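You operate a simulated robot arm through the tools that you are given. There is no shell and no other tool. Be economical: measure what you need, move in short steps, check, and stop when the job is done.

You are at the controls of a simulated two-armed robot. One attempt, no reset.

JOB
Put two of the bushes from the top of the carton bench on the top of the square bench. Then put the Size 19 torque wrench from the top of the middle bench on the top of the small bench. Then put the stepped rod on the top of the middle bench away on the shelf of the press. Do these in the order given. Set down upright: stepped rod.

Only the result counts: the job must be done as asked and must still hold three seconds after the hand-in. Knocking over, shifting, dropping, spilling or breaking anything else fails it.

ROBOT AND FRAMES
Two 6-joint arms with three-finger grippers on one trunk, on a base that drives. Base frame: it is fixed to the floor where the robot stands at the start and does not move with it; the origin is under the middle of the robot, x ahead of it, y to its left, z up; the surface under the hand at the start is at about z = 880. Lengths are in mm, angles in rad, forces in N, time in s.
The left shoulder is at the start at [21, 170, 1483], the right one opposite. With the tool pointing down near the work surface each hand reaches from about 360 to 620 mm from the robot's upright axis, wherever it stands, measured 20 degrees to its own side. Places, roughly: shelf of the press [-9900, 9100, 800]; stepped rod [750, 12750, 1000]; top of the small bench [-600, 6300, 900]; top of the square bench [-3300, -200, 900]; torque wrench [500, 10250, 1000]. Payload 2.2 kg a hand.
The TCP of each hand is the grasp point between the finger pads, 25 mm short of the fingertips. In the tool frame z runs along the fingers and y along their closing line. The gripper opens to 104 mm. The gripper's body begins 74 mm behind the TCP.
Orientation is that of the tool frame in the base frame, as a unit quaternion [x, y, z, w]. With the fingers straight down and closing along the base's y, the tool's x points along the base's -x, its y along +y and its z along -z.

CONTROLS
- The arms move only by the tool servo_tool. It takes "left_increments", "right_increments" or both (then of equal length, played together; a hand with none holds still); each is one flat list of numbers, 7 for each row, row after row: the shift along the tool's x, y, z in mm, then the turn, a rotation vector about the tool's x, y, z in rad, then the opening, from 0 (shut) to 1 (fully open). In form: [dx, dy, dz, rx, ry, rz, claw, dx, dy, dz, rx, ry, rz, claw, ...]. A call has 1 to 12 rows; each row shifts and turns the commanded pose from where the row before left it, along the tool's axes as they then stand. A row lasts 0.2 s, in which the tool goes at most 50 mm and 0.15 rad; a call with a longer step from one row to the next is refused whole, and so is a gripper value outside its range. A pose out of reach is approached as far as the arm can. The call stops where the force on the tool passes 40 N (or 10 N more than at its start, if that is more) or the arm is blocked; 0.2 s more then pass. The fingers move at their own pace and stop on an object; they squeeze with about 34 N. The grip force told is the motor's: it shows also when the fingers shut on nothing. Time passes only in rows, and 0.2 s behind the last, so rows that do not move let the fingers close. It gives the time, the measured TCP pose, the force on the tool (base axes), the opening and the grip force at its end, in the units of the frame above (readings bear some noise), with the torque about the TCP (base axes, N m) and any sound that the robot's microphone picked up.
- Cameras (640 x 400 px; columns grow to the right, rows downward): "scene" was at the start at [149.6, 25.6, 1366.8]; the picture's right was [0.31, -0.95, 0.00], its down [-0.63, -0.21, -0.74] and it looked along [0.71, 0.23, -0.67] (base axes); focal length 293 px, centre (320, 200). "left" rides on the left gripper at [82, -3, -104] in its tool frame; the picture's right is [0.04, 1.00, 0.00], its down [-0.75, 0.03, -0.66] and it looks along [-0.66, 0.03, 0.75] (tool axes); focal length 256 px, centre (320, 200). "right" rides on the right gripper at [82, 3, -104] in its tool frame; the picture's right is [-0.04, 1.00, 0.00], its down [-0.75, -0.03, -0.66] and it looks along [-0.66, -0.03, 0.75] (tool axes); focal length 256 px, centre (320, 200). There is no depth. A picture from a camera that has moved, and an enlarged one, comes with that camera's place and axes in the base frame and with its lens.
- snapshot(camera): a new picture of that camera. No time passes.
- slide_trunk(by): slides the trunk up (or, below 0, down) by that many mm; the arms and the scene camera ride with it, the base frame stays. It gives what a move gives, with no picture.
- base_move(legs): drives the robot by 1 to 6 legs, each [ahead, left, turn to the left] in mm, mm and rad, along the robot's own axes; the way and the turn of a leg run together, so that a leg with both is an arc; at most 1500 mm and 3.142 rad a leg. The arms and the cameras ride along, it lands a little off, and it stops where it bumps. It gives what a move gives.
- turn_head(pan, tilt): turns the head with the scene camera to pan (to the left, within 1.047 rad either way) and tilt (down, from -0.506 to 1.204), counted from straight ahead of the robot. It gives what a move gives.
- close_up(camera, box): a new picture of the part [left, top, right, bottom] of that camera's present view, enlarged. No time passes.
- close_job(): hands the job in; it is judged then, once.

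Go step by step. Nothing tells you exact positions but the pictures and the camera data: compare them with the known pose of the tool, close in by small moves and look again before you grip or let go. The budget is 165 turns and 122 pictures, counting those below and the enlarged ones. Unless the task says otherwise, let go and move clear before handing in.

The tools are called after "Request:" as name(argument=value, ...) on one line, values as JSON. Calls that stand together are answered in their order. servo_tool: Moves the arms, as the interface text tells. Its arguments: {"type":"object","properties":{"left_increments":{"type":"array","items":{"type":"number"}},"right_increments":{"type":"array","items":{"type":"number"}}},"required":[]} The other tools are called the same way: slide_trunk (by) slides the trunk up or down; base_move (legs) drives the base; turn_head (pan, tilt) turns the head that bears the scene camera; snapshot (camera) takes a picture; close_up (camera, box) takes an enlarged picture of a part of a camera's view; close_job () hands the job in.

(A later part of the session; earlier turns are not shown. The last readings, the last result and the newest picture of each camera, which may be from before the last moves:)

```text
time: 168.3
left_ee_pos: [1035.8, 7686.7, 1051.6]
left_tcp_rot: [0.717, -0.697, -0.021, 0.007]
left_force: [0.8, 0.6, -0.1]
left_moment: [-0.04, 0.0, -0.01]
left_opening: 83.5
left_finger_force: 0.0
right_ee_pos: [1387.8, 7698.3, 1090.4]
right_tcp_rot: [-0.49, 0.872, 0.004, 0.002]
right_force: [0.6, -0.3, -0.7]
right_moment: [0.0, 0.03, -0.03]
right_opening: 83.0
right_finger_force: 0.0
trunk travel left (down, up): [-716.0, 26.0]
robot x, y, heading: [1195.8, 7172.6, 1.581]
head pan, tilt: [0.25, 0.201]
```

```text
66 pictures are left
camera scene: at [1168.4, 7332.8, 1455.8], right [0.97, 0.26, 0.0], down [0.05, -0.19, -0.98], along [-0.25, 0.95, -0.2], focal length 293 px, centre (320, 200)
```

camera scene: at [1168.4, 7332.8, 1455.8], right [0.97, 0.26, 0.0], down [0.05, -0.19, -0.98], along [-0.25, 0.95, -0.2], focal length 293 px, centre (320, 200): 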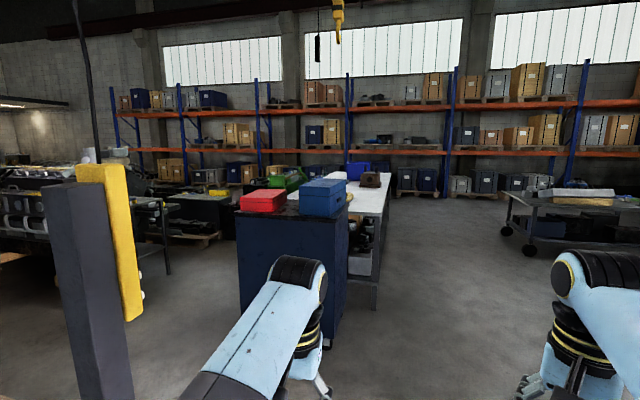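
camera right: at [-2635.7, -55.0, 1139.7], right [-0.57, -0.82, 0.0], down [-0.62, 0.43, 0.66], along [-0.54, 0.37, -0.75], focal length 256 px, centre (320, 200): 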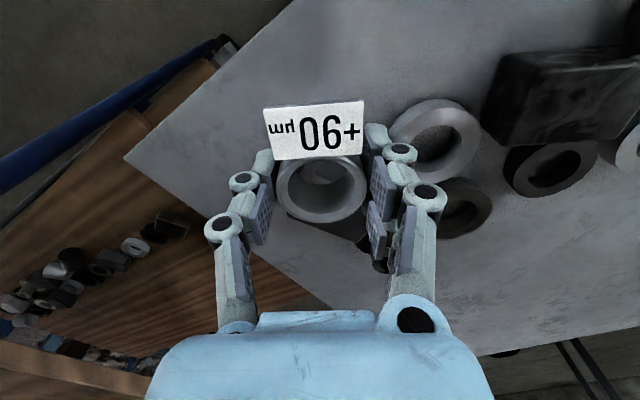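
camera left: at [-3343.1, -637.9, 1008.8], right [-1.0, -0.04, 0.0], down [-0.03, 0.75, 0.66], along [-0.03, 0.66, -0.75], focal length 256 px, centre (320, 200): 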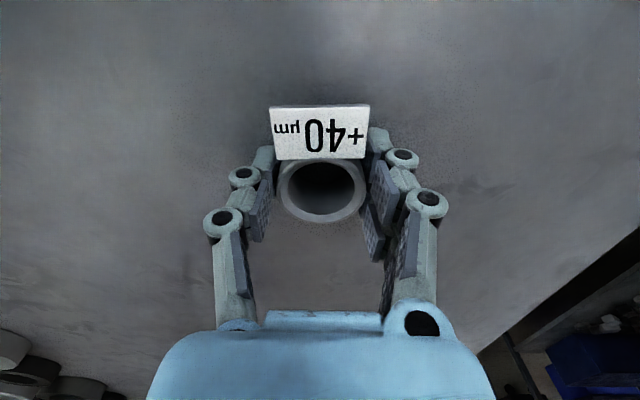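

The long grey bench behind the blue cabinet is the middle bench: right edge x ≈ 1050, from y ≈ 9700 onward. I'll go alongside it and face it.

Request:
base_move(legs=[[600, -400, 0], [1400, 0, 0], [1000, 0, 0], [0, 0, 1.56]])

Request:
turn_head(pan=0.0, tilt=0.45)

Request:
snapshot(camera="scene")

```text
time: 187.2
left_ee_pos: [966.7, 9994.7, 1052.8]
left_tcp_rot: [1.0, 0.01, -0.01, 0.019]
left_force: [-0.3, 0.0, -0.2]
left_moment: [0.03, 0.01, 0.0]
left_opening: 83.2
left_finger_force: 0.2
right_ee_pos: [957.2, 10346.9, 1091.8]
right_tcp_rot: [0.961, -0.276, -0.006, 0.001]
right_force: [-0.4, -0.1, 0.2]
right_moment: [0.0, -0.01, -0.02]
right_opening: 83.2
right_finger_force: 0.0
trunk travel left (down, up): [-716.0, 26.0]
robot x, y, heading: [1483.5, 10143.7, -3.136]
head pan, tilt: [0.25, 0.201]
```

```text
time: 188.0
left_ee_pos: [967.4, 9994.8, 1052.3]
left_tcp_rot: [1.0, 0.01, -0.01, 0.019]
left_force: [-0.1, -0.6, -0.2]
left_moment: [0.01, 0.0, 0.01]
left_opening: 83.0
left_finger_force: 0.0
right_ee_pos: [958.6, 10347.3, 1091.6]
right_tcp_rot: [0.961, -0.276, -0.005, 0.0]
right_force: [0.2, 0.7, -0.3]
right_moment: [0.01, -0.01, 0.0]
right_opening: 83.2
right_finger_force: 0.0
trunk travel left (down, up): [-716.0, 26.0]
robot x, y, heading: [1482.2, 10148.5, -3.139]
head pan, tilt: [0.0, 0.45]
```

```text
65 pictures are left
camera scene: at [1319.6, 10147.2, 1432.6], right [0.0, 1.0, 0.0], down [0.43, 0.0, -0.9], along [-0.9, 0.0, -0.43], focal length 293 px, centre (320, 200)
```

scene: 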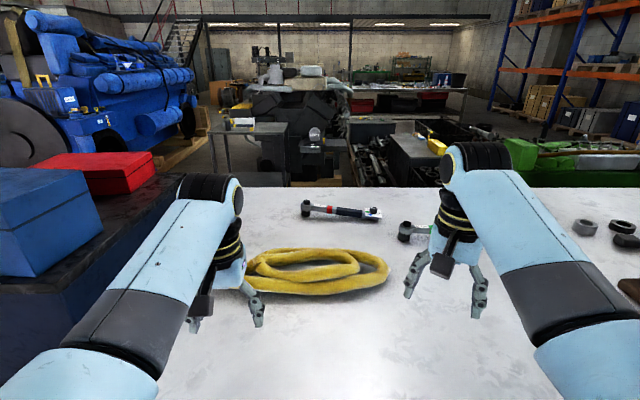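

Two wrenches lie at the far side of the bench with a yellow rope coil nearer. I'll zoom in to read the sizes.

Request:
close_up(camera="scene", box=[280, 185, 450, 260])

Request:
turn_head(pan=-0.5, tilt=0.45)

Request:
snapshot(camera="scene")

```text
3.76 times, centred on (365, 222) of scene
camera zoom: at [1319.6, 10147.2, 1432.6], right [0.0, 1.0, 0.0], down [0.43, 0.0, -0.9], along [-0.9, 0.0, -0.43], focal length 1104 px, centre (151, 115)
```

zoom: 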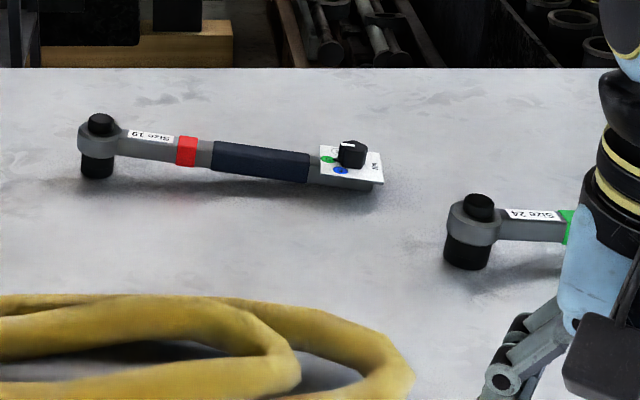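

```text
time: 188.9
left_ee_pos: [966.6, 9994.6, 1052.5]
left_tcp_rot: [1.0, 0.01, -0.01, 0.019]
left_force: [-0.3, -1.1, 1.0]
left_moment: [-0.02, 0.03, 0.0]
left_opening: 83.0
left_finger_force: 0.0
right_ee_pos: [956.8, 10347.2, 1091.9]
right_tcp_rot: [0.961, -0.275, -0.004, 0.002]
right_force: [0.0, 0.1, 0.0]
right_moment: [-0.03, 0.0, 0.0]
right_opening: 83.2
right_finger_force: 0.1
trunk travel left (down, up): [-716.0, 26.0]
robot x, y, heading: [1479.9, 10146.3, -3.14]
head pan, tilt: [-0.499, 0.45]
```

```text
63 pictures are left
camera scene: at [1330.7, 10191.2, 1432.6], right [0.48, 0.88, 0.0], down [0.38, -0.21, -0.9], along [-0.79, 0.43, -0.44], focal length 293 px, centre (320, 200)
```

scene: 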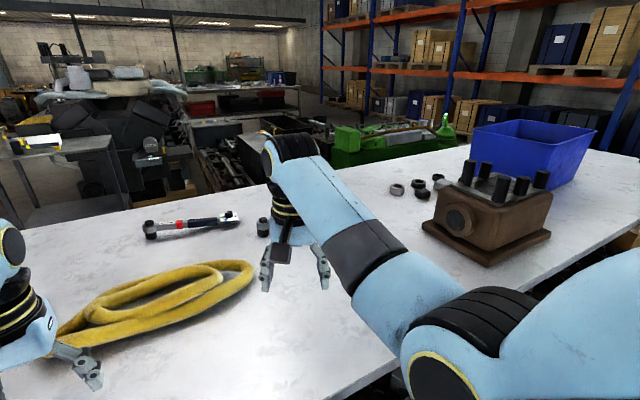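

The Size 19 wrench (red band) lies near the far edge, roughly from [279, 10091] to [356, 10361]. I must reach it from the other side of the bench, so I'll drive round between the cabinet and the pallet.

Request:
base_move(legs=[[-200, 0, 0], [0, 1500, 0], [0, 100, 0], [1500, 0, 0]])

Request:
turn_head(pan=-0.3, tilt=0.4)

Request:
snapshot(camera="scene")

```text
time: 205.4
left_ee_pos: [-361.9, 8424.2, 1052.9]
left_tcp_rot: [1.0, 0.004, -0.01, 0.019]
left_force: [0.2, 0.6, 0.0]
left_moment: [-0.03, -0.02, 0.02]
left_opening: 83.1
left_finger_force: 0.0
right_ee_pos: [-365.9, 8777.7, 1091.2]
right_tcp_rot: [0.96, -0.282, -0.005, 0.001]
right_force: [0.4, -0.5, -0.2]
right_moment: [0.0, 0.02, -0.01]
right_opening: 83.3
right_finger_force: 0.1
trunk travel left (down, up): [-716.0, 26.0]
robot x, y, heading: [153.0, 8571.3, 3.125]
head pan, tilt: [-0.499, 0.45]
```

```text
time: 206.1
left_ee_pos: [-359.9, 8424.4, 1053.6]
left_tcp_rot: [1.0, 0.004, -0.01, 0.02]
left_force: [-0.4, -0.7, 0.1]
left_moment: [0.02, -0.02, 0.0]
left_opening: 83.3
left_finger_force: 0.1
right_ee_pos: [-367.5, 8777.5, 1090.5]
right_tcp_rot: [0.96, -0.281, -0.005, 0.002]
right_force: [0.5, 0.2, 0.5]
right_moment: [0.0, -0.01, 0.01]
right_opening: 83.1
right_finger_force: 0.0
trunk travel left (down, up): [-716.0, 26.0]
robot x, y, heading: [156.4, 8569.7, 3.131]
head pan, tilt: [-0.3, 0.4]
```

```text
62 pictures are left
camera scene: at [-3.3, 8600.1, 1437.2], right [0.31, 0.95, 0.0], down [0.37, -0.12, -0.92], along [-0.88, 0.28, -0.39], focal length 293 px, centre (320, 200)
```

scene: 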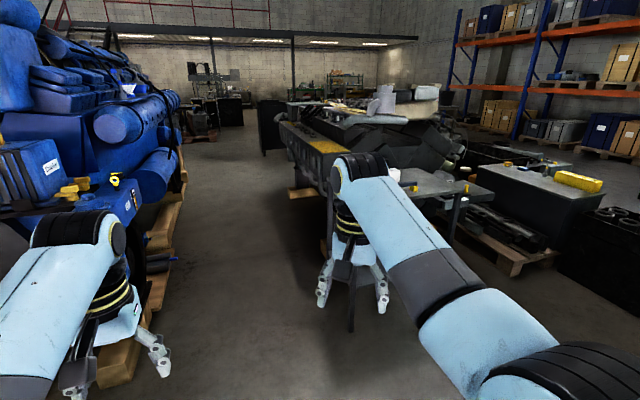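

The aisle on that side is free from x ≈ -1200 to the bench edge. I'll turn here to face +x, back to x ≈ -680, then strafe up along the bench.

Request:
base_move(legs=[[0, 0, 3.14], [-830, 0, 0.01], [0, 1500, 0], [0, 130, 0]])

Request:
turn_head(pan=0.0, tilt=0.6)

Request:
snapshot(camera="scene")

```text
time: 225.8
left_ee_pos: [-152.6, 10325.0, 1053.2]
left_tcp_rot: [-0.004, 1.0, 0.02, 0.011]
left_force: [-1.0, -0.8, 0.0]
left_moment: [-0.06, 0.01, -0.02]
left_opening: 83.2
left_finger_force: 0.1
right_ee_pos: [-147.2, 9973.4, 1091.1]
right_tcp_rot: [0.282, 0.96, 0.001, 0.005]
right_force: [0.0, -0.7, -0.4]
right_moment: [-0.02, -0.04, 0.03]
right_opening: 83.3
right_finger_force: 0.0
trunk travel left (down, up): [-716.0, 26.0]
robot x, y, heading: [-673.3, 10181.9, -0.008]
head pan, tilt: [-0.3, 0.4]
```

```text
time: 226.6
left_ee_pos: [-151.3, 10325.9, 1051.5]
left_tcp_rot: [-0.005, 1.0, 0.02, 0.011]
left_force: [-0.3, 0.9, -0.3]
left_moment: [0.01, -0.01, -0.01]
left_opening: 83.1
left_finger_force: 0.1
right_ee_pos: [-147.4, 9973.2, 1091.0]
right_tcp_rot: [0.282, 0.959, 0.001, 0.005]
right_force: [0.4, -0.4, 0.6]
right_moment: [0.02, -0.05, -0.02]
right_opening: 83.0
right_finger_force: 0.0
trunk travel left (down, up): [-716.0, 26.0]
robot x, y, heading: [-666.8, 10180.9, -0.015]
head pan, tilt: [0.0, 0.6]
```

```text
61 pictures are left
camera scene: at [-511.7, 10176.2, 1419.1], right [-0.01, -1.0, 0.0], down [-0.56, 0.01, -0.83], along [0.83, -0.01, -0.56], focal length 293 px, centre (320, 200)
```

scene: 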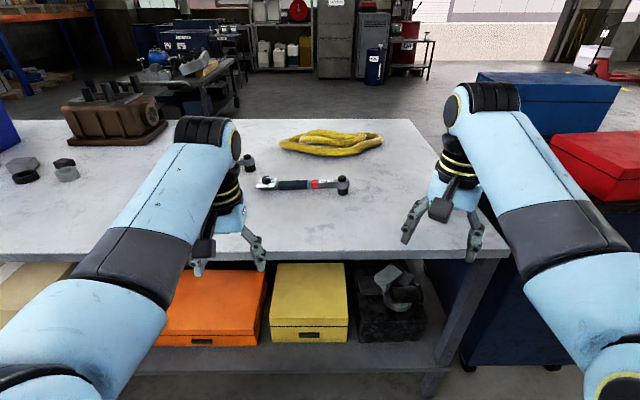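

The wrench's middle is about [330-356, 10215]. I'll use the right hand with its closing line along x: yaw it by 1.0 rad, then strafe left and drive up to the edge.

Request:
servo_tool(right_increments=[0, 0, 0, 0, 0, 0.143, 1, 0, 0, 0, 0, 0, 0.143, 1, 0, 0, 0, 0, 0, 0.143, 1, 0, 0, 0, 0, 0, 0.143, 1, 0, 0, 0, 0, 0, 0.143, 1, 0, 0, 0, 0, 0, 0.143, 1, 0, 0, 0, 0, 0, 0.143, 1, 0, 0, 0, 0, 0, 0, 1])

Request:
base_move(legs=[[0, 220, 0], [400, 0, 0.01]])

Request:
turn_head(pan=-0.2, tilt=0.8)

Request:
snapshot(camera="scene")

Request:
snapshot(camera="right")

```text
time: 228.4
left_ee_pos: [-152.2, 10325.5, 1051.4]
left_tcp_rot: [-0.002, 1.0, 0.018, 0.011]
left_force: [-0.4, -0.7, 0.2]
left_moment: [0.01, -0.04, 0.0]
left_opening: 83.2
left_finger_force: 0.1
right_ee_pos: [-146.9, 9972.2, 1091.9]
right_tcp_rot: [0.708, 0.707, 0.004, 0.004]
right_force: [-0.1, 0.2, -0.5]
right_moment: [0.01, -0.01, -0.02]
right_opening: 104.3
right_finger_force: 0.2
trunk travel left (down, up): [-716.0, 26.0]
robot x, y, heading: [-670.7, 10177.2, -0.007]
head pan, tilt: [0.0, 0.6]
```

```text
time: 232.1
left_ee_pos: [251.2, 10542.8, 1051.5]
left_tcp_rot: [-0.005, 1.0, 0.019, 0.009]
left_force: [0.6, -1.0, -1.3]
left_moment: [0.0, -0.01, -0.01]
left_opening: 83.3
left_finger_force: 0.0
right_ee_pos: [256.5, 10189.8, 1090.7]
right_tcp_rot: [0.706, 0.709, 0.002, 0.004]
right_force: [0.2, -1.2, 0.0]
right_moment: [-0.04, 0.04, 0.02]
right_opening: 104.0
right_finger_force: 0.0
trunk travel left (down, up): [-716.0, 26.0]
robot x, y, heading: [-266.4, 10395.0, -0.006]
head pan, tilt: [0.0, 0.6]
```

```text
time: 232.9
left_ee_pos: [249.8, 10542.5, 1052.0]
left_tcp_rot: [-0.006, 1.0, 0.019, 0.01]
left_force: [-0.6, 0.4, 0.8]
left_moment: [-0.04, 0.01, 0.03]
left_opening: 83.3
left_finger_force: 0.0
right_ee_pos: [256.1, 10190.8, 1090.7]
right_tcp_rot: [0.706, 0.708, 0.003, 0.004]
right_force: [0.2, 0.7, 0.8]
right_moment: [0.0, 0.0, 0.0]
right_opening: 104.0
right_finger_force: 0.0
trunk travel left (down, up): [-716.0, 26.0]
robot x, y, heading: [-266.7, 10395.5, -0.007]
head pan, tilt: [-0.201, 0.799]
```

```text
60 pictures are left
camera scene: at [-118.4, 10376.5, 1402.2], right [-0.21, -0.98, 0.0], down [-0.7, 0.15, -0.7], along [0.68, -0.14, -0.72], focal length 293 px, centre (320, 200)
```

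scene: 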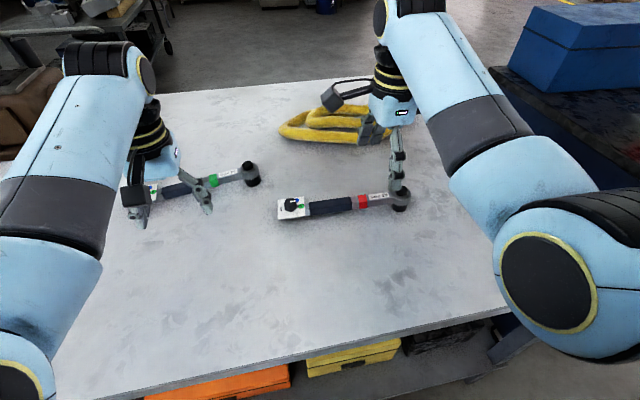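

```text
59 pictures are left
camera right: at [257.8, 10271.7, 1195.5], right [1.0, -0.04, 0.01], down [-0.03, -0.75, 0.66], along [-0.02, -0.66, -0.75], focal length 256 px, centre (320, 200)
```

right: 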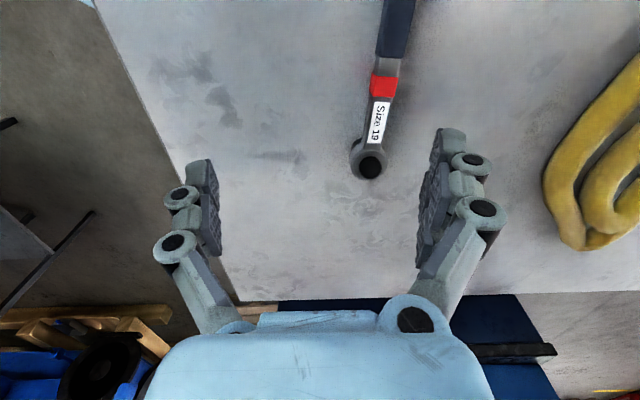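

The handle axis runs from the head at [313, 10090] to [325, 10246], its centre near z 905. I'll advance the base 25 mm, then bring the right hand above [323, 10203], aligned.

Request:
base_move(legs=[[25, 0, 0]])

Request:
servo_tool(right_increments=[4, 12, 20, 0, 0, 0.04, 1, 4, 12, 20, 0, 0, 0.035, 1, 4, 12, 25, 0, 0, 0, 1, 1, 6, 30, 0, 0, 0, 1, 0, 0, 35, 0, 0, 0, 1, 0, 0, 0, 0, 0, 0, 1])

Request:
snapshot(camera="right")

Request:
close_up(camera="scene", box=[260, 120, 460, 260])

```text
time: 233.7
left_ee_pos: [274.1, 10541.9, 1052.4]
left_tcp_rot: [-0.005, 1.0, 0.02, 0.011]
left_force: [-0.4, 0.4, -0.8]
left_moment: [-0.01, -0.01, 0.0]
left_opening: 83.4
left_finger_force: 0.1
right_ee_pos: [279.9, 10190.3, 1091.2]
right_tcp_rot: [0.706, 0.708, 0.004, 0.005]
right_force: [-0.3, -0.5, -0.3]
right_moment: [0.0, -0.02, 0.01]
right_opening: 103.7
right_finger_force: 0.1
trunk travel left (down, up): [-716.0, 26.0]
robot x, y, heading: [-243.3, 10394.3, -0.006]
head pan, tilt: [-0.201, 0.799]
```

```text
time: 235.1
left_ee_pos: [274.8, 10542.3, 1052.4]
left_tcp_rot: [-0.005, 1.0, 0.018, 0.01]
left_force: [0.2, 0.0, 0.4]
left_moment: [-0.02, -0.02, -0.02]
left_opening: 83.4
left_finger_force: 0.1
right_ee_pos: [324.7, 10200.9, 961.5]
right_tcp_rot: [0.732, 0.681, 0.004, 0.004]
right_force: [-0.6, 0.2, -0.1]
right_moment: [0.02, -0.04, -0.01]
right_opening: 104.1
right_finger_force: 0.1
trunk travel left (down, up): [-716.0, 26.0]
robot x, y, heading: [-241.4, 10392.2, -0.007]
head pan, tilt: [-0.201, 0.799]
```

```text
58 pictures are left
camera right: at [332.7, 10281.4, 1065.5], right [0.99, -0.11, 0.01], down [-0.09, -0.75, 0.66], along [-0.07, -0.65, -0.75], focal length 256 px, centre (320, 200)
```

right: 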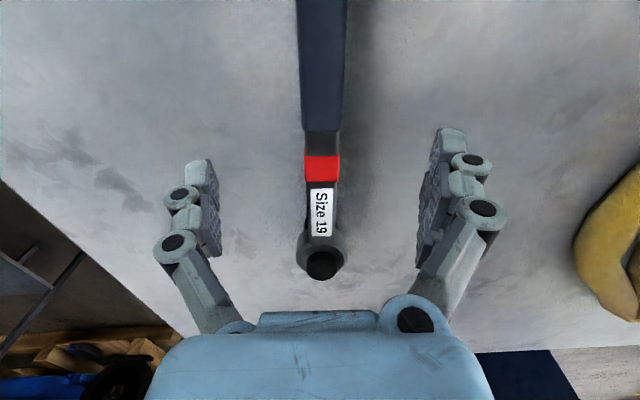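

```text
2.86 times, centred on (360, 190) of scene
camera zoom: at [-94.3, 10376.3, 1402.2], right [-0.21, -0.98, 0.0], down [-0.7, 0.15, -0.7], along [0.68, -0.14, -0.72], focal length 838 px, centre (206, 229)
```

zoom: 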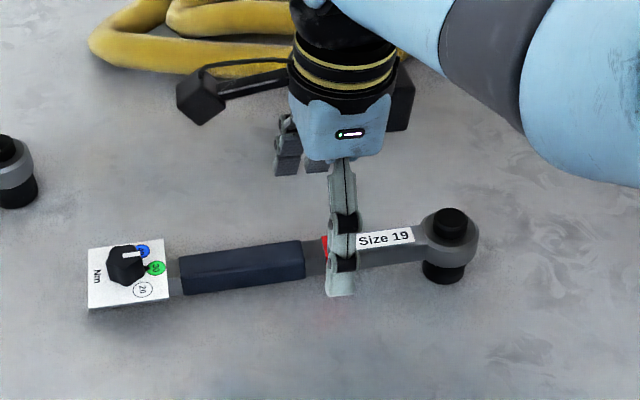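

The wrench is aligned and centred between the fingers. I'll shift 13 mm toward the handle, lower to z ≈ 908 and close.

Request:
servo_tool(right_increments=[13, 1, 15, 0, 0, 0, 1, 0, 0, 20, 0, 0, 0, 1, 0, 0, 14, 0, 0, 0, 1, 0, 0, 4, 0, 0, 0, 1, 0, 0, 0, 0, 0, 0, 1])

Request:
snapshot(camera="right")

```text
time: 236.3
left_ee_pos: [274.6, 10542.4, 1052.3]
left_tcp_rot: [-0.005, 1.0, 0.019, 0.011]
left_force: [-0.9, 0.3, 0.4]
left_moment: [-0.01, 0.0, 0.0]
left_opening: 83.1
left_finger_force: 0.1
right_ee_pos: [309.2, 10209.4, 920.5]
right_tcp_rot: [0.732, 0.681, 0.004, 0.004]
right_force: [-0.2, -1.1, 0.5]
right_moment: [-0.02, 0.01, -0.04]
right_opening: 104.1
right_finger_force: 0.0
right hand out of reach, approached as far as the arm can: row 2, 3
trunk travel left (down, up): [-716.0, 26.0]
robot x, y, heading: [-242.3, 10395.3, -0.01]
head pan, tilt: [-0.201, 0.799]
```

```text
56 pictures are left
camera right: at [317.7, 10290.4, 1024.6], right [0.99, -0.11, 0.01], down [-0.09, -0.75, 0.66], along [-0.07, -0.65, -0.75], focal length 256 px, centre (320, 200)
```

right: 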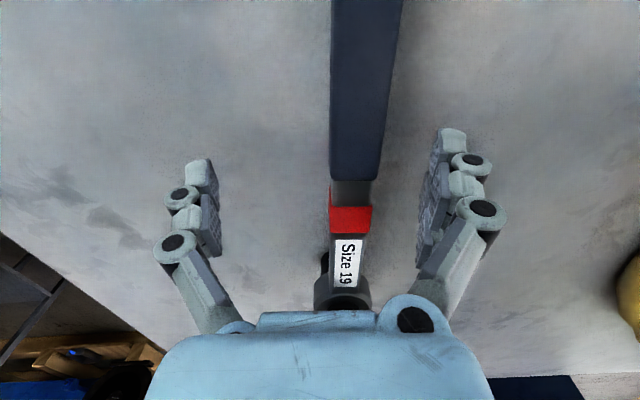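

The hand is at its reach limit. I'll raise it 60 mm, lower the trunk by 60 mm for more reach, then re-centre.

Request:
servo_tool(right_increments=[0, 0, -30, 0, 0, 0, 1, 0, 0, -35, 0, 0, 0, 1, 0, 0, 0, 0, 0, 0, 1])

Request:
slide_trunk(by=-70)

Request:
servo_tool(right_increments=[0, 10, 0, 0, 0, 0, 1, 2, 5, 0, 0, 0, 0, 1, 0, 0, 0, 0, 0, 0, 1])

Request:
snapshot(camera="right")

```text
time: 237.1
left_ee_pos: [275.4, 10541.0, 1052.3]
left_tcp_rot: [-0.005, 1.0, 0.018, 0.01]
left_force: [0.2, -0.8, -0.7]
left_moment: [-0.04, 0.02, -0.03]
left_opening: 83.4
left_finger_force: 0.0
right_ee_pos: [309.5, 10210.3, 983.6]
right_tcp_rot: [0.732, 0.681, 0.003, 0.003]
right_force: [0.6, -0.2, 0.0]
right_moment: [-0.02, -0.02, 0.01]
right_opening: 104.1
right_finger_force: 0.0
trunk travel left (down, up): [-716.0, 26.0]
robot x, y, heading: [-244.3, 10392.0, -0.011]
head pan, tilt: [-0.201, 0.799]
```

```text
time: 238.2
left_ee_pos: [274.1, 10544.1, 983.2]
left_tcp_rot: [-0.005, 1.0, 0.019, 0.01]
left_force: [0.9, -0.2, -0.5]
left_moment: [0.03, 0.0, 0.05]
left_opening: 83.3
left_finger_force: 0.2
right_ee_pos: [310.1, 10209.7, 914.5]
right_tcp_rot: [0.733, 0.68, 0.003, 0.003]
right_force: [-0.1, 0.0, -0.3]
right_moment: [-0.01, 0.0, 0.01]
right_opening: 104.0
right_finger_force: 0.1
trunk travel left (down, up): [-646.0, 96.0]
robot x, y, heading: [-244.2, 10395.6, -0.007]
head pan, tilt: [-0.201, 0.799]
```

```text
time: 238.9
left_ee_pos: [274.3, 10542.2, 983.7]
left_tcp_rot: [-0.005, 1.0, 0.019, 0.011]
left_force: [-0.4, 0.1, 0.3]
left_moment: [0.0, 0.01, -0.01]
left_opening: 83.2
left_finger_force: 0.0
right_ee_pos: [325.7, 10210.5, 915.0]
right_tcp_rot: [0.733, 0.681, 0.004, 0.004]
right_force: [-0.2, -0.4, -0.2]
right_moment: [-0.01, -0.01, 0.02]
right_opening: 104.0
right_finger_force: 0.1
trunk travel left (down, up): [-646.0, 96.0]
robot x, y, heading: [-241.2, 10395.2, -0.011]
head pan, tilt: [-0.201, 0.799]
```

```text
55 pictures are left
camera right: at [333.8, 10292.4, 1019.2], right [0.99, -0.11, 0.01], down [-0.09, -0.75, 0.66], along [-0.07, -0.65, -0.75], focal length 256 px, centre (320, 200)
```

right: 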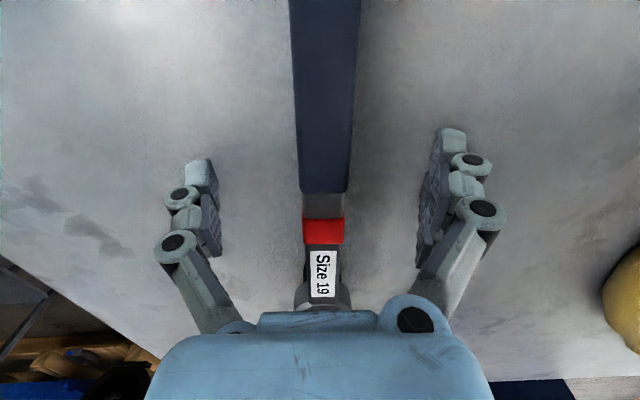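

Centred, with the grasp just at the start of the navy handle. I'll lower 6 mm and close.

Request:
servo_tool(right_increments=[0, 0, 5, 0, 0, 0, 1, 0, 0, 0, 0, 0, 0, 0.5, 0, 0, 0, 0, 0, 0, 0.1, 0, 0, 0, 0, 0, 0, 0, 0, 0, 0, 0, 0, 0, 0, 0, 0, 0, 0, 0, 0, 0, 0, 0, 0, 0, 0, 0, 0])

Request:
servo_tool(right_increments=[0, 0, -5, 0, 0, 0, 0, 0, 0, -15, 0, 0, 0, 0, 0, 0, -20, 0, 0, 0, 0, 0, 0, -30, 0, 0, 0, 0, 0, 0, 0, 0, 0, 0, 0])

Request:
snapshot(camera="scene")

```text
time: 240.6
left_ee_pos: [275.7, 10542.4, 982.4]
left_tcp_rot: [-0.004, 1.0, 0.018, 0.011]
left_force: [-0.3, 0.3, -0.2]
left_moment: [0.0, 0.02, 0.01]
left_opening: 83.3
left_finger_force: 0.1
right_ee_pos: [325.3, 10211.3, 909.5]
right_tcp_rot: [0.733, 0.681, 0.003, 0.003]
right_force: [-0.3, 0.8, 0.3]
right_moment: [0.09, -0.04, -0.26]
right_opening: 19.5
right_finger_force: 34.1
trunk travel left (down, up): [-646.0, 96.0]
robot x, y, heading: [-242.7, 10393.6, -0.009]
head pan, tilt: [-0.201, 0.799]
```

```text
time: 241.8
left_ee_pos: [276.3, 10541.8, 982.5]
left_tcp_rot: [-0.005, 1.0, 0.02, 0.009]
left_force: [-0.1, -0.1, -0.4]
left_moment: [-0.01, 0.02, -0.05]
left_opening: 83.3
left_finger_force: 0.1
right_ee_pos: [324.2, 10209.4, 978.8]
right_tcp_rot: [0.732, 0.681, 0.003, 0.003]
right_force: [-0.1, -0.6, -7.1]
right_moment: [0.03, -0.03, 0.03]
right_opening: 19.4
right_finger_force: 34.0
trunk travel left (down, up): [-646.0, 96.0]
robot x, y, heading: [-244.2, 10395.3, -0.006]
head pan, tilt: [-0.201, 0.799]
```

```text
54 pictures are left
camera scene: at [-92.6, 10375.9, 1331.9], right [-0.21, -0.98, 0.0], down [-0.7, 0.15, -0.7], along [0.68, -0.14, -0.72], focal length 293 px, centre (320, 200)
```

scene: 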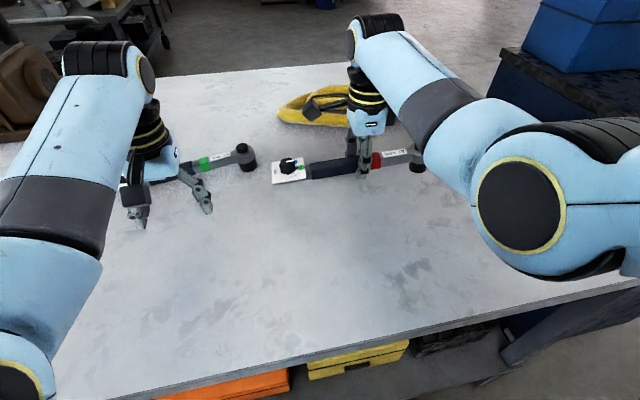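

The wrench is held level (7 N, balanced). I'll raise the trunk and take the known safe way round to the east side of the small bench.

Request:
slide_trunk(by=90)

Request:
base_move(legs=[[-420, 0, 0], [0, -1500, 0], [0, -330, 0], [1500, 0, 0], [370, 0, 0], [0, -1400, 0]])

Request:
base_move(legs=[[0, -1230, 0], [0, 0, 3.14], [700, 0, 0]])

Request:
turn_head(pan=0.0, tilt=0.6)

Request:
snapshot(camera="scene")

```text
time: 243.0
left_ee_pos: [275.1, 10542.3, 1072.4]
left_tcp_rot: [-0.005, 1.0, 0.019, 0.009]
left_force: [1.2, 0.3, 0.0]
left_moment: [-0.04, 0.02, 0.02]
left_opening: 83.0
left_finger_force: 0.1
right_ee_pos: [324.8, 10210.4, 1068.8]
right_tcp_rot: [0.732, 0.681, 0.003, 0.003]
right_force: [-0.1, 0.8, -6.3]
right_moment: [0.05, -0.03, 0.03]
right_opening: 19.3
right_finger_force: 33.7
trunk travel left (down, up): [-736.0, 6.0]
robot x, y, heading: [-244.5, 10398.2, -0.0]
head pan, tilt: [-0.201, 0.799]
```

```text
time: 270.1
left_ee_pos: [1753.6, 7305.7, 1071.8]
left_tcp_rot: [-0.015, 1.0, 0.02, 0.009]
left_force: [0.0, 0.2, -0.4]
left_moment: [-0.01, 0.0, 0.02]
left_opening: 83.3
left_finger_force: 0.0
right_ee_pos: [1809.3, 6976.9, 1069.0]
right_tcp_rot: [0.725, 0.689, 0.002, 0.003]
right_force: [0.1, 0.1, -5.4]
right_moment: [0.05, -0.02, 0.01]
right_opening: 18.9
right_finger_force: 34.2
trunk travel left (down, up): [-736.0, 6.0]
robot x, y, heading: [1241.1, 7147.4, 0.011]
head pan, tilt: [-0.201, 0.799]
```

```text
time: 287.1
left_ee_pos: [28.6, 5769.7, 1072.5]
left_tcp_rot: [1.0, 0.003, -0.01, 0.019]
left_force: [-0.6, -0.8, 0.4]
left_moment: [0.04, 0.02, -0.01]
left_opening: 83.3
left_finger_force: 0.0
right_ee_pos: [-18.4, 6101.7, 1068.9]
right_tcp_rot: [-0.679, 0.734, 0.004, -0.004]
right_force: [-1.0, 0.1, -5.4]
right_moment: [-0.05, -0.03, 0.01]
right_opening: 18.5
right_finger_force: 34.1
trunk travel left (down, up): [-736.0, 6.0]
robot x, y, heading: [547.6, 5918.7, 3.12]
head pan, tilt: [-0.201, 0.799]
```

```text
time: 287.9
left_ee_pos: [28.2, 5769.9, 1072.0]
left_tcp_rot: [1.0, 0.003, -0.009, 0.02]
left_force: [0.4, 0.2, 0.5]
left_moment: [-0.01, 0.02, 0.0]
left_opening: 83.3
left_finger_force: 0.1
right_ee_pos: [-18.9, 6103.1, 1068.1]
right_tcp_rot: [-0.679, 0.734, 0.004, -0.002]
right_force: [0.0, 0.3, -5.5]
right_moment: [-0.07, -0.01, 0.01]
right_opening: 18.7
right_finger_force: 33.9
trunk travel left (down, up): [-736.0, 6.0]
robot x, y, heading: [552.1, 5916.3, 3.127]
head pan, tilt: [0.0, 0.6]
```

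```text
53 pictures are left
camera scene: at [387.5, 5917.8, 1438.9], right [0.01, 1.0, 0.0], down [0.57, -0.01, -0.82], along [-0.82, 0.01, -0.57], focal length 293 px, centre (320, 200)
```

scene: 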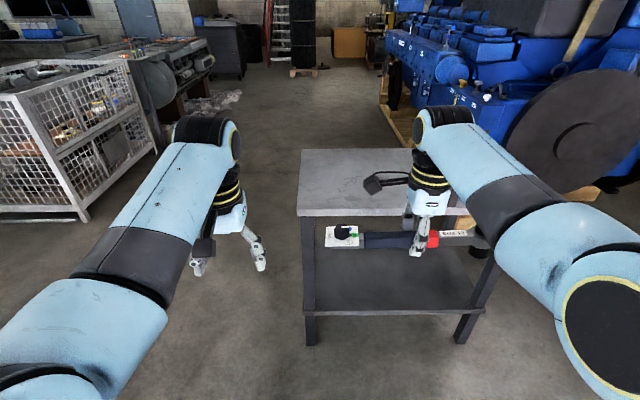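

The small bench is at x ≈ -760..-330, y ≈ 5855..6490. I'll drive ahead 515 mm and slightly right so the wrench hangs over its middle.

Request:
base_move(legs=[[515, -35, 0.01]])

Request:
turn_head(pan=-0.2, tilt=0.85)

Request:
snapshot(camera="scene")

Request:
snapshot(camera="right")

```text
time: 290.8
left_ee_pos: [-477.4, 5809.7, 1071.9]
left_tcp_rot: [1.0, 0.005, -0.009, 0.019]
left_force: [0.2, 0.6, 0.7]
left_moment: [0.03, 0.0, 0.01]
left_opening: 83.3
left_finger_force: 0.0
right_ee_pos: [-526.5, 6140.2, 1068.2]
right_tcp_rot: [-0.68, 0.733, 0.003, -0.003]
right_force: [-0.8, 0.0, -6.2]
right_moment: [-0.04, -0.01, 0.0]
right_opening: 18.2
right_finger_force: 33.9
trunk travel left (down, up): [-736.0, 6.0]
robot x, y, heading: [41.4, 5961.0, 3.132]
head pan, tilt: [0.0, 0.6]
```

```text
time: 291.6
left_ee_pos: [-477.3, 5808.1, 1071.7]
left_tcp_rot: [1.0, 0.005, -0.01, 0.02]
left_force: [0.1, -0.4, 0.1]
left_moment: [0.0, -0.03, 0.01]
left_opening: 83.1
left_finger_force: 0.0
right_ee_pos: [-525.0, 6140.6, 1068.8]
right_tcp_rot: [-0.681, 0.732, 0.004, -0.004]
right_force: [-0.6, -0.6, -5.8]
right_moment: [-0.05, 0.01, 0.01]
right_opening: 18.5
right_finger_force: 34.5
trunk travel left (down, up): [-736.0, 6.0]
robot x, y, heading: [41.2, 5954.8, 3.134]
head pan, tilt: [-0.201, 0.85]
```

```text
52 pictures are left
camera scene: at [-106.9, 5973.1, 1418.2], right [0.21, 0.98, 0.0], down [0.73, -0.16, -0.66], along [-0.65, 0.14, -0.75], focal length 293 px, centre (320, 200)
```

scene: 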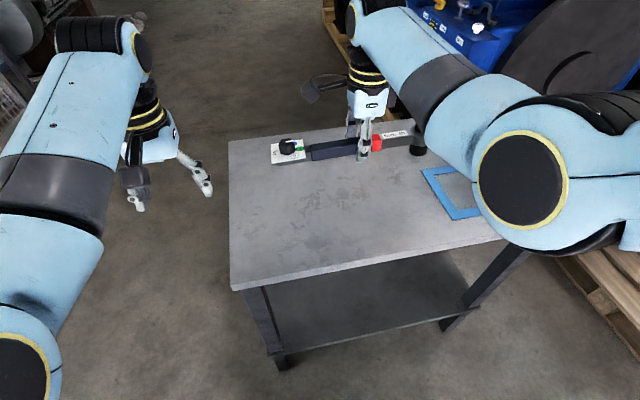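

```text
51 pictures are left
camera right: at [-534.1, 6058.8, 1173.1], right [-0.99, 0.11, 0.01], down [0.09, 0.75, 0.66], along [0.07, 0.65, -0.75], focal length 256 px, centre (320, 200)
```

right: 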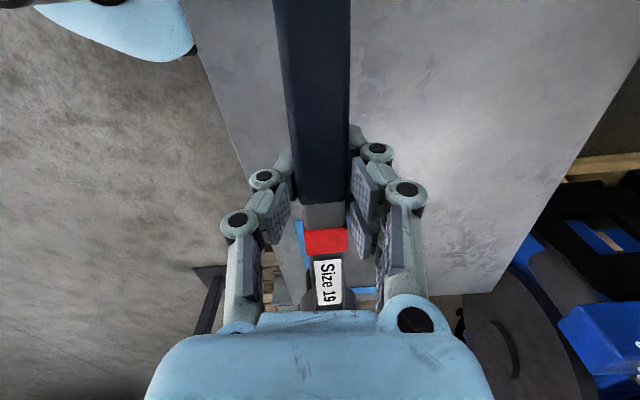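

The near edge is really about x -400 and the top about z 853, so I'll advance another 110 mm before lowering.

Request:
base_move(legs=[[110, 0, 0]])

Request:
servo_tool(right_increments=[0, 0, 30, 0, 0, 0, 0, 0, 0, 30, 0, 0, 0, 0, 0, 0, 30, 0, 0, 0, 0, 0, 0, 30, 0, 0, 0, 0, 0, 0, 15, 0, 0, 0, 0, 0, 0, 0, 0, 0, 0, 0])

Request:
snapshot(camera="scene")

```text
time: 292.8
left_ee_pos: [-589.7, 5810.5, 1072.3]
left_tcp_rot: [1.0, 0.005, -0.009, 0.019]
left_force: [0.3, 0.2, 1.1]
left_moment: [0.01, 0.0, -0.01]
left_opening: 83.3
left_finger_force: 0.0
right_ee_pos: [-638.5, 6141.0, 1068.8]
right_tcp_rot: [-0.681, 0.732, 0.002, -0.002]
right_force: [0.9, 0.9, -6.0]
right_moment: [-0.06, -0.01, -0.01]
right_opening: 18.5
right_finger_force: 34.6
trunk travel left (down, up): [-736.0, 6.0]
robot x, y, heading: [-73.7, 5959.5, 3.132]
head pan, tilt: [-0.201, 0.85]
```

```text
time: 294.2
left_ee_pos: [-587.9, 5809.9, 1072.6]
left_tcp_rot: [1.0, 0.004, -0.01, 0.02]
left_force: [0.7, 0.6, -0.3]
left_moment: [0.03, -0.02, 0.01]
left_opening: 83.3
left_finger_force: 0.1
right_ee_pos: [-624.6, 6145.1, 943.4]
right_tcp_rot: [-0.68, 0.733, 0.003, -0.003]
right_force: [-0.2, 0.4, -5.9]
right_moment: [-0.05, -0.01, -0.02]
right_opening: 18.6
right_finger_force: 34.4
right hand out of reach, approached as far as the arm can: row 4, 5
trunk travel left (down, up): [-736.0, 6.0]
robot x, y, heading: [-71.4, 5957.9, 3.134]
head pan, tilt: [-0.201, 0.85]
```

```text
50 pictures are left
camera scene: at [-218.9, 5974.2, 1418.1], right [0.21, 0.98, 0.0], down [0.74, -0.16, -0.66], along [-0.64, 0.14, -0.75], focal length 293 px, centre (320, 200)
```

scene: 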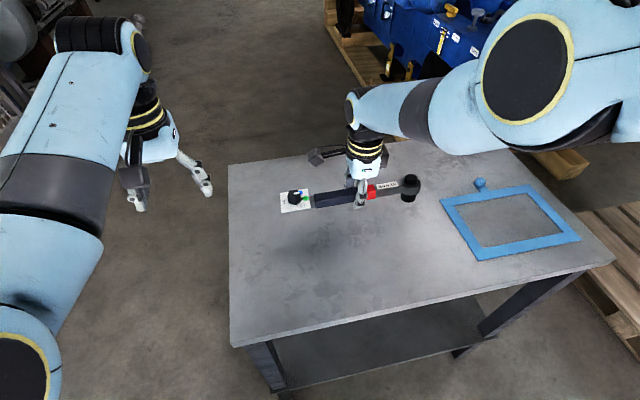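

Good position, clear of the blue frame. I'll lower with the trunk 45 mm, then check force in finer steps.

Request:
slide_trunk(by=-45)

Request:
close_up(camera="scene", box=[250, 120, 450, 245])

```text
time: 295.1
left_ee_pos: [-588.1, 5810.4, 1028.0]
left_tcp_rot: [1.0, 0.005, -0.009, 0.02]
left_force: [-0.6, 0.0, 0.2]
left_moment: [0.01, -0.01, 0.03]
left_opening: 83.3
left_finger_force: 0.1
right_ee_pos: [-625.0, 6144.9, 897.5]
right_tcp_rot: [-0.681, 0.733, 0.004, -0.003]
right_force: [-0.1, 0.0, -6.9]
right_moment: [-0.05, 0.0, 0.05]
right_opening: 18.3
right_finger_force: 34.2
trunk travel left (down, up): [-691.0, 51.0]
robot x, y, heading: [-71.2, 5959.4, 3.137]
head pan, tilt: [-0.201, 0.85]
```

```text
3.20 times, centred on (350, 182) of scene
camera zoom: at [-218.4, 5974.2, 1373.1], right [0.21, 0.98, 0.0], down [0.74, -0.16, -0.66], along [-0.65, 0.14, -0.75], focal length 938 px, centre (224, 256)
```

zoom: 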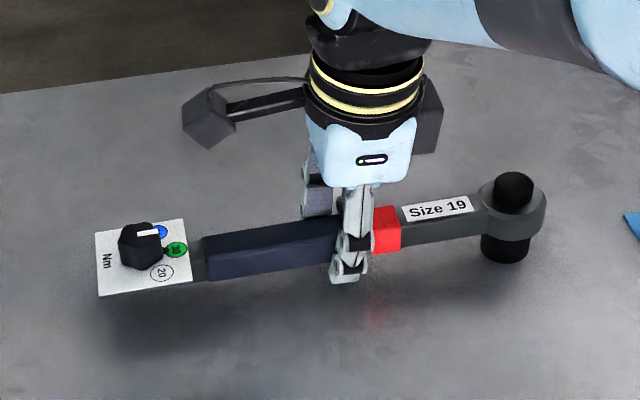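

Shadow shows still some gap. I'll lower in small servo steps until contact.

Request:
servo_tool(right_increments=[0, 0, 4, 0, 0, 0, 0, 0, 0, 4, 0, 0, 0, 0, 0, 0, 3, 0, 0, 0, 0, 0, 0, 3, 0, 0, 0, 0, 0, 0, 2, 0, 0, 0, 0, 0, 0, 0, 0, 0, 0, 0])

```text
time: 296.5
left_ee_pos: [-588.3, 5809.4, 1028.9]
left_tcp_rot: [1.0, 0.005, -0.009, 0.019]
left_force: [-0.3, -0.2, 0.0]
left_moment: [0.02, 0.01, 0.02]
left_opening: 83.3
left_finger_force: 0.1
right_ee_pos: [-620.1, 6145.1, 889.4]
right_tcp_rot: [-0.681, 0.732, 0.004, -0.003]
right_force: [-1.7, 0.6, 1.2]
right_moment: [0.74, 0.1, 0.16]
right_opening: 18.8
right_finger_force: 33.9
right hand out of reach, approached as far as the arm can: row 2, 4
trunk travel left (down, up): [-691.0, 51.0]
robot x, y, heading: [-71.2, 5957.5, 3.132]
head pan, tilt: [-0.201, 0.85]
```

The head side has touched (the weight is off, moment 0.74). I'll lower 3 mm more with the trunk and check.

Request:
slide_trunk(by=-3)

Request:
close_up(camera="scene", box=[250, 120, 450, 245])

```text
time: 297.0
left_ee_pos: [-588.4, 5809.9, 1024.5]
left_tcp_rot: [1.0, 0.005, -0.011, 0.019]
left_force: [0.3, 0.6, 0.0]
left_moment: [0.05, -0.02, 0.02]
left_opening: 83.1
left_finger_force: 0.1
right_ee_pos: [-619.1, 6144.7, 888.3]
right_tcp_rot: [-0.681, 0.732, 0.004, -0.004]
right_force: [0.9, -0.1, 6.9]
right_moment: [0.25, 0.06, 0.12]
right_opening: 18.5
right_finger_force: 34.4
trunk travel left (down, up): [-688.0, 54.0]
robot x, y, heading: [-68.5, 5958.6, 3.135]
head pan, tilt: [-0.201, 0.85]
```

```text
3.20 times, centred on (350, 182) of scene
camera zoom: at [-217.4, 5973.7, 1370.2], right [0.21, 0.98, 0.0], down [0.73, -0.16, -0.66], along [-0.65, 0.14, -0.75], focal length 938 px, centre (224, 256)
```

zoom: 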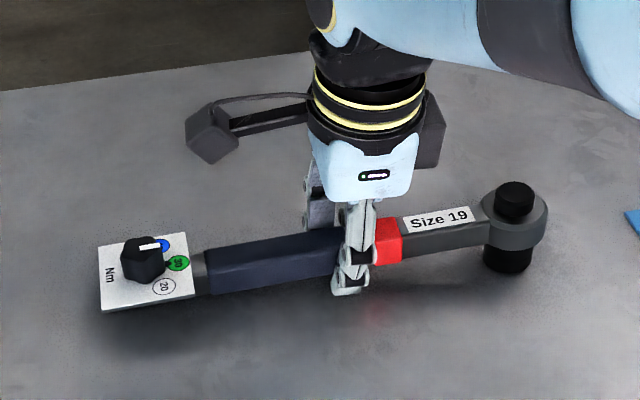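

Both ends bear now. I'll open and rise straight up.

Request:
servo_tool(right_increments=[0, 0, 0, 0, 0, 0, 0.3, 0, 0, 0, 0, 0, 0, 0.6, 0, 0, 0, 0, 0, 0, 0.8, 0, 0, 0, 0, 0, 0, 0.8, 0, 0, -15, 0, 0, 0, 0.8, 0, 0, -35, 0, 0, 0, 0.8, 0, 0, -45, 0, 0, 0, 0.8, 0, 0, -45, 0, 0, 0, 0.8, 0, 0, 0, 0, 0, 0, 0.8])

Request:
snapshot(camera="scene")

```text
time: 299.0
left_ee_pos: [-587.4, 5810.1, 1024.3]
left_tcp_rot: [1.0, 0.005, -0.01, 0.019]
left_force: [-0.1, 0.8, -0.1]
left_moment: [0.01, 0.0, -0.03]
left_opening: 83.1
left_finger_force: 0.0
right_ee_pos: [-617.8, 6144.8, 1025.0]
right_tcp_rot: [-0.681, 0.733, 0.003, -0.003]
right_force: [0.4, 0.1, -0.3]
right_moment: [0.01, 0.02, -0.03]
right_opening: 83.4
right_finger_force: 0.1
trunk travel left (down, up): [-688.0, 54.0]
robot x, y, heading: [-67.6, 5960.8, 3.135]
head pan, tilt: [-0.201, 0.85]
```

```text
47 pictures are left
camera scene: at [-218.3, 5974.2, 1370.0], right [0.21, 0.98, 0.0], down [0.74, -0.16, -0.66], along [-0.65, 0.14, -0.75], focal length 293 px, centre (320, 200)
```

scene: 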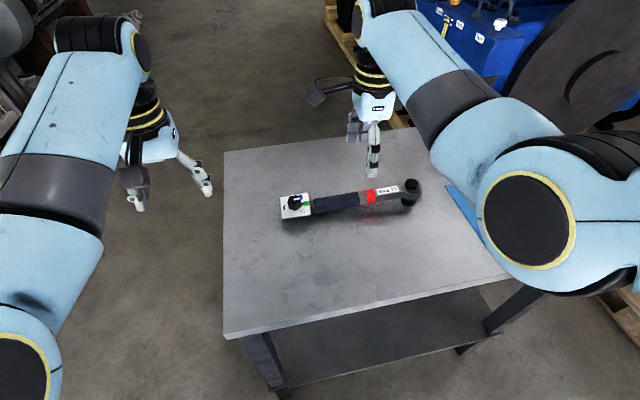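

The wrench lies on the small bench. Now I'll back off and drive round to the east side of the middle bench for the stepped rod.

Request:
slide_trunk(by=50)

Request:
base_move(legs=[[-1500, 0, 0], [-370, 0, 0], [0, -1500, 0], [0, -1500, 0], [0, -1500, 0], [0, -1300, 0]])

Request:
turn_head(pan=-0.3, tilt=0.35)

Request:
snapshot(camera="scene")

```text
time: 299.9
left_ee_pos: [-587.1, 5809.2, 1074.4]
left_tcp_rot: [1.0, 0.005, -0.009, 0.019]
left_force: [0.2, -0.5, 0.4]
left_moment: [-0.01, 0.02, -0.02]
left_opening: 83.4
left_finger_force: 0.1
right_ee_pos: [-617.9, 6144.8, 1076.7]
right_tcp_rot: [-0.681, 0.733, 0.003, -0.003]
right_force: [0.9, 0.7, -0.5]
right_moment: [0.01, -0.02, 0.02]
right_opening: 83.1
right_finger_force: 0.0
trunk travel left (down, up): [-738.0, 4.0]
robot x, y, heading: [-70.3, 5960.1, 3.129]
head pan, tilt: [-0.201, 0.85]
```

```text
time: 336.6
left_ee_pos: [1183.0, 11635.8, 1074.4]
left_tcp_rot: [1.0, 0.008, -0.01, 0.02]
left_force: [-0.5, -0.2, 0.6]
left_moment: [0.0, -0.01, 0.0]
left_opening: 82.9
left_finger_force: 0.0
right_ee_pos: [1150.5, 11969.1, 1078.3]
right_tcp_rot: [-0.683, 0.73, 0.003, -0.003]
right_force: [-0.4, -0.2, 0.7]
right_moment: [-0.03, 0.0, 0.02]
right_opening: 83.3
right_finger_force: 0.1
trunk travel left (down, up): [-738.0, 4.0]
robot x, y, heading: [1699.0, 11781.8, 3.139]
head pan, tilt: [-0.201, 0.85]
```

```text
time: 337.5
left_ee_pos: [1182.1, 11634.6, 1074.5]
left_tcp_rot: [1.0, 0.008, -0.009, 0.019]
left_force: [0.1, -0.4, 0.4]
left_moment: [-0.02, 0.03, 0.02]
left_opening: 83.5
left_finger_force: 0.0
right_ee_pos: [1150.7, 11969.9, 1076.4]
right_tcp_rot: [-0.683, 0.73, 0.004, -0.003]
right_force: [-0.1, -0.2, 0.0]
right_moment: [-0.01, 0.0, 0.04]
right_opening: 83.0
right_finger_force: 0.0
trunk travel left (down, up): [-738.0, 4.0]
robot x, y, heading: [1699.6, 11784.4, 3.14]
head pan, tilt: [-0.3, 0.351]
```

```text
46 pictures are left
camera scene: at [1539.5, 11813.5, 1463.8], right [0.3, 0.95, 0.0], down [0.33, -0.1, -0.94], along [-0.9, 0.28, -0.34], focal length 293 px, centre (320, 200)
```

scene: 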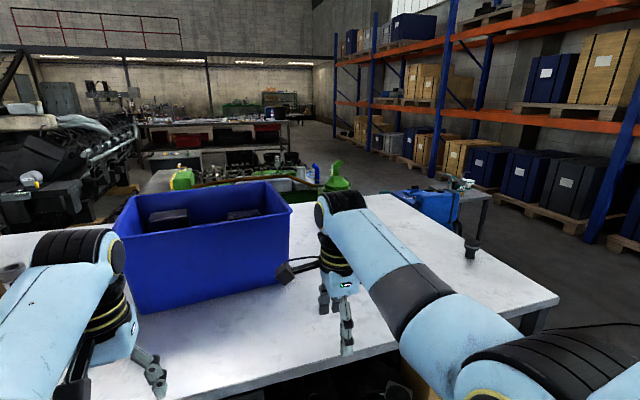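

A dark upright object at about [724, 12710], near the bench end, is probably the stepped rod. I'll zoom in.

Request:
close_up(camera="scene", box=[410, 160, 540, 280])

```text
3.33 times, centred on (475, 220) of scene
camera zoom: at [1539.5, 11813.5, 1463.8], right [0.3, 0.95, 0.0], down [0.33, -0.1, -0.94], along [-0.9, 0.28, -0.34], focal length 977 px, centre (-197, 133)
```

zoom: 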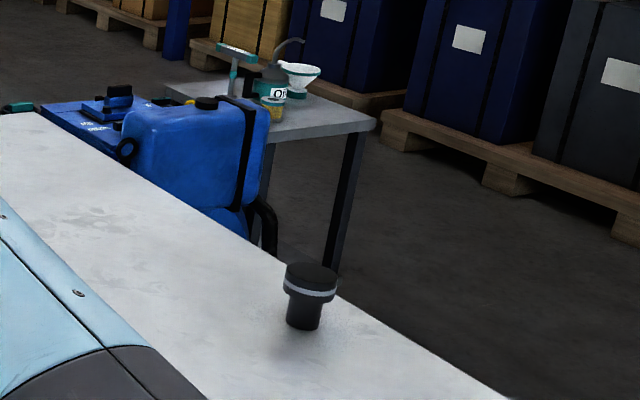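

It is a mushroom-shaped rod (cap ≈ 64 mm, stem ≈ 46 mm) standing at about [782, 12643]. I'll position for the left hand.

Request:
base_move(legs=[[0, -1010, 0], [355, 0, 0]])

Request:
turn_head(pan=0.2, tilt=0.75)

Request:
snapshot(camera="scene")

Request:
snapshot(camera="left")

```text
time: 344.6
left_ee_pos: [835.9, 12651.6, 1073.7]
left_tcp_rot: [1.0, 0.001, -0.01, 0.019]
left_force: [-0.8, 0.4, -0.1]
left_moment: [0.01, -0.01, 0.0]
left_opening: 83.5
left_finger_force: 0.2
right_ee_pos: [808.0, 12986.1, 1077.0]
right_tcp_rot: [-0.678, 0.735, 0.004, -0.003]
right_force: [0.4, 0.9, -0.2]
right_moment: [-0.03, 0.0, -0.01]
right_opening: 83.3
right_finger_force: 0.0
trunk travel left (down, up): [-738.0, 4.0]
robot x, y, heading: [1354.4, 12794.2, 3.128]
head pan, tilt: [-0.3, 0.351]
```

```text
time: 345.5
left_ee_pos: [835.1, 12651.2, 1073.3]
left_tcp_rot: [1.0, 0.0, -0.01, 0.019]
left_force: [0.6, -0.4, 0.3]
left_moment: [-0.02, 0.02, -0.02]
left_opening: 83.1
left_finger_force: 0.0
right_ee_pos: [808.5, 12986.0, 1078.4]
right_tcp_rot: [-0.677, 0.736, 0.003, -0.003]
right_force: [0.0, 0.4, 0.2]
right_moment: [-0.02, -0.01, 0.0]
right_opening: 83.3
right_finger_force: 0.1
trunk travel left (down, up): [-738.0, 4.0]
robot x, y, heading: [1356.7, 12793.3, 3.125]
head pan, tilt: [0.201, 0.75]
```

```text
44 pictures are left
camera scene: at [1201.8, 12780.1, 1428.3], right [-0.18, 0.98, 0.0], down [0.67, 0.12, -0.73], along [-0.72, -0.13, -0.68], focal length 293 px, centre (320, 200)
```

scene: 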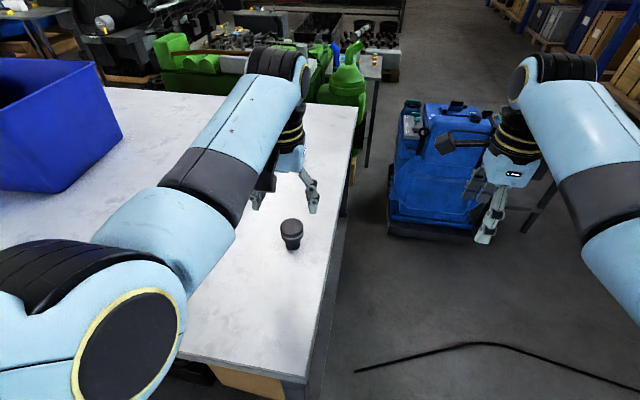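

```text
43 pictures are left
camera left: at [918.7, 12657.6, 1176.5], right [0.04, -1.0, 0.04], down [-0.74, 0.0, 0.67], along [-0.67, -0.06, -0.74], focal length 256 px, centre (320, 200)
```

left: 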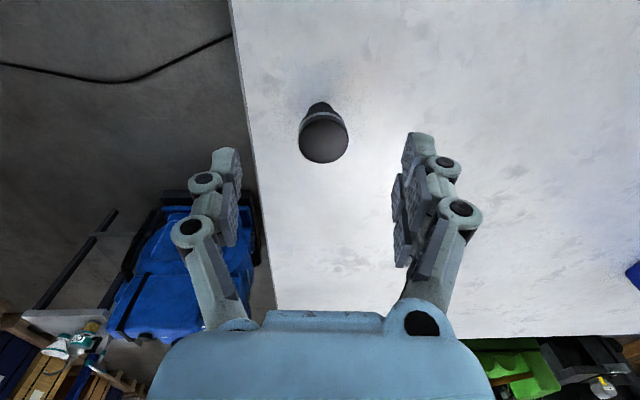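

The rod stands at [795, 12641], top at z ≈ 958, cap ≈ 46 mm. I'll bring the left hand above it, straightened and open.

Request:
servo_tool(left_increments=[-15, 4, 10, 0.019, 0.01, 0, 1, -15, 4, 20, 0.019, 0.01, 0, 1, -10, 2.5, 25, 0, 0, 0, 1, 0, 0, 18, 0, 0, 0, 1, 0, 0, 0, 0, 0, 0, 1])

Request:
snapshot(camera="left")

```text
time: 346.7
left_ee_pos: [794.9, 12640.9, 1002.7]
left_tcp_rot: [1.0, 0.0, -0.001, 0.001]
left_force: [0.3, 0.2, 0.6]
left_moment: [0.0, 0.01, 0.03]
left_opening: 103.8
left_finger_force: 0.1
right_ee_pos: [808.0, 12985.5, 1077.8]
right_tcp_rot: [-0.678, 0.735, 0.003, -0.004]
right_force: [0.1, 0.1, -0.5]
right_moment: [-0.02, -0.01, -0.01]
right_opening: 83.3
right_finger_force: 0.1
trunk travel left (down, up): [-738.0, 4.0]
robot x, y, heading: [1355.0, 12791.7, 3.125]
head pan, tilt: [0.201, 0.75]
```

```text
42 pictures are left
camera left: at [876.6, 12643.7, 1105.6], right [0.04, -1.0, 0.0], down [-0.75, -0.03, 0.66], along [-0.66, -0.03, -0.75], focal length 256 px, centre (320, 200)
```

left: 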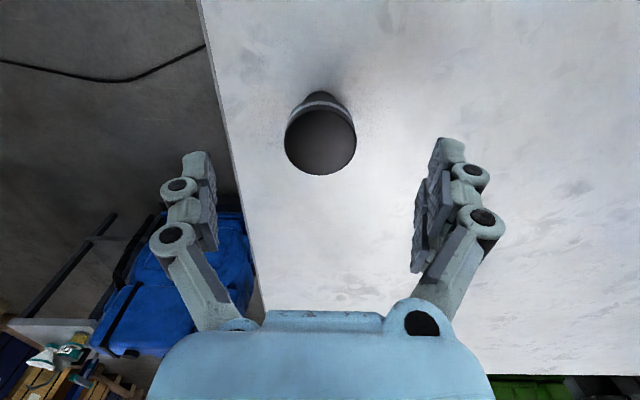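

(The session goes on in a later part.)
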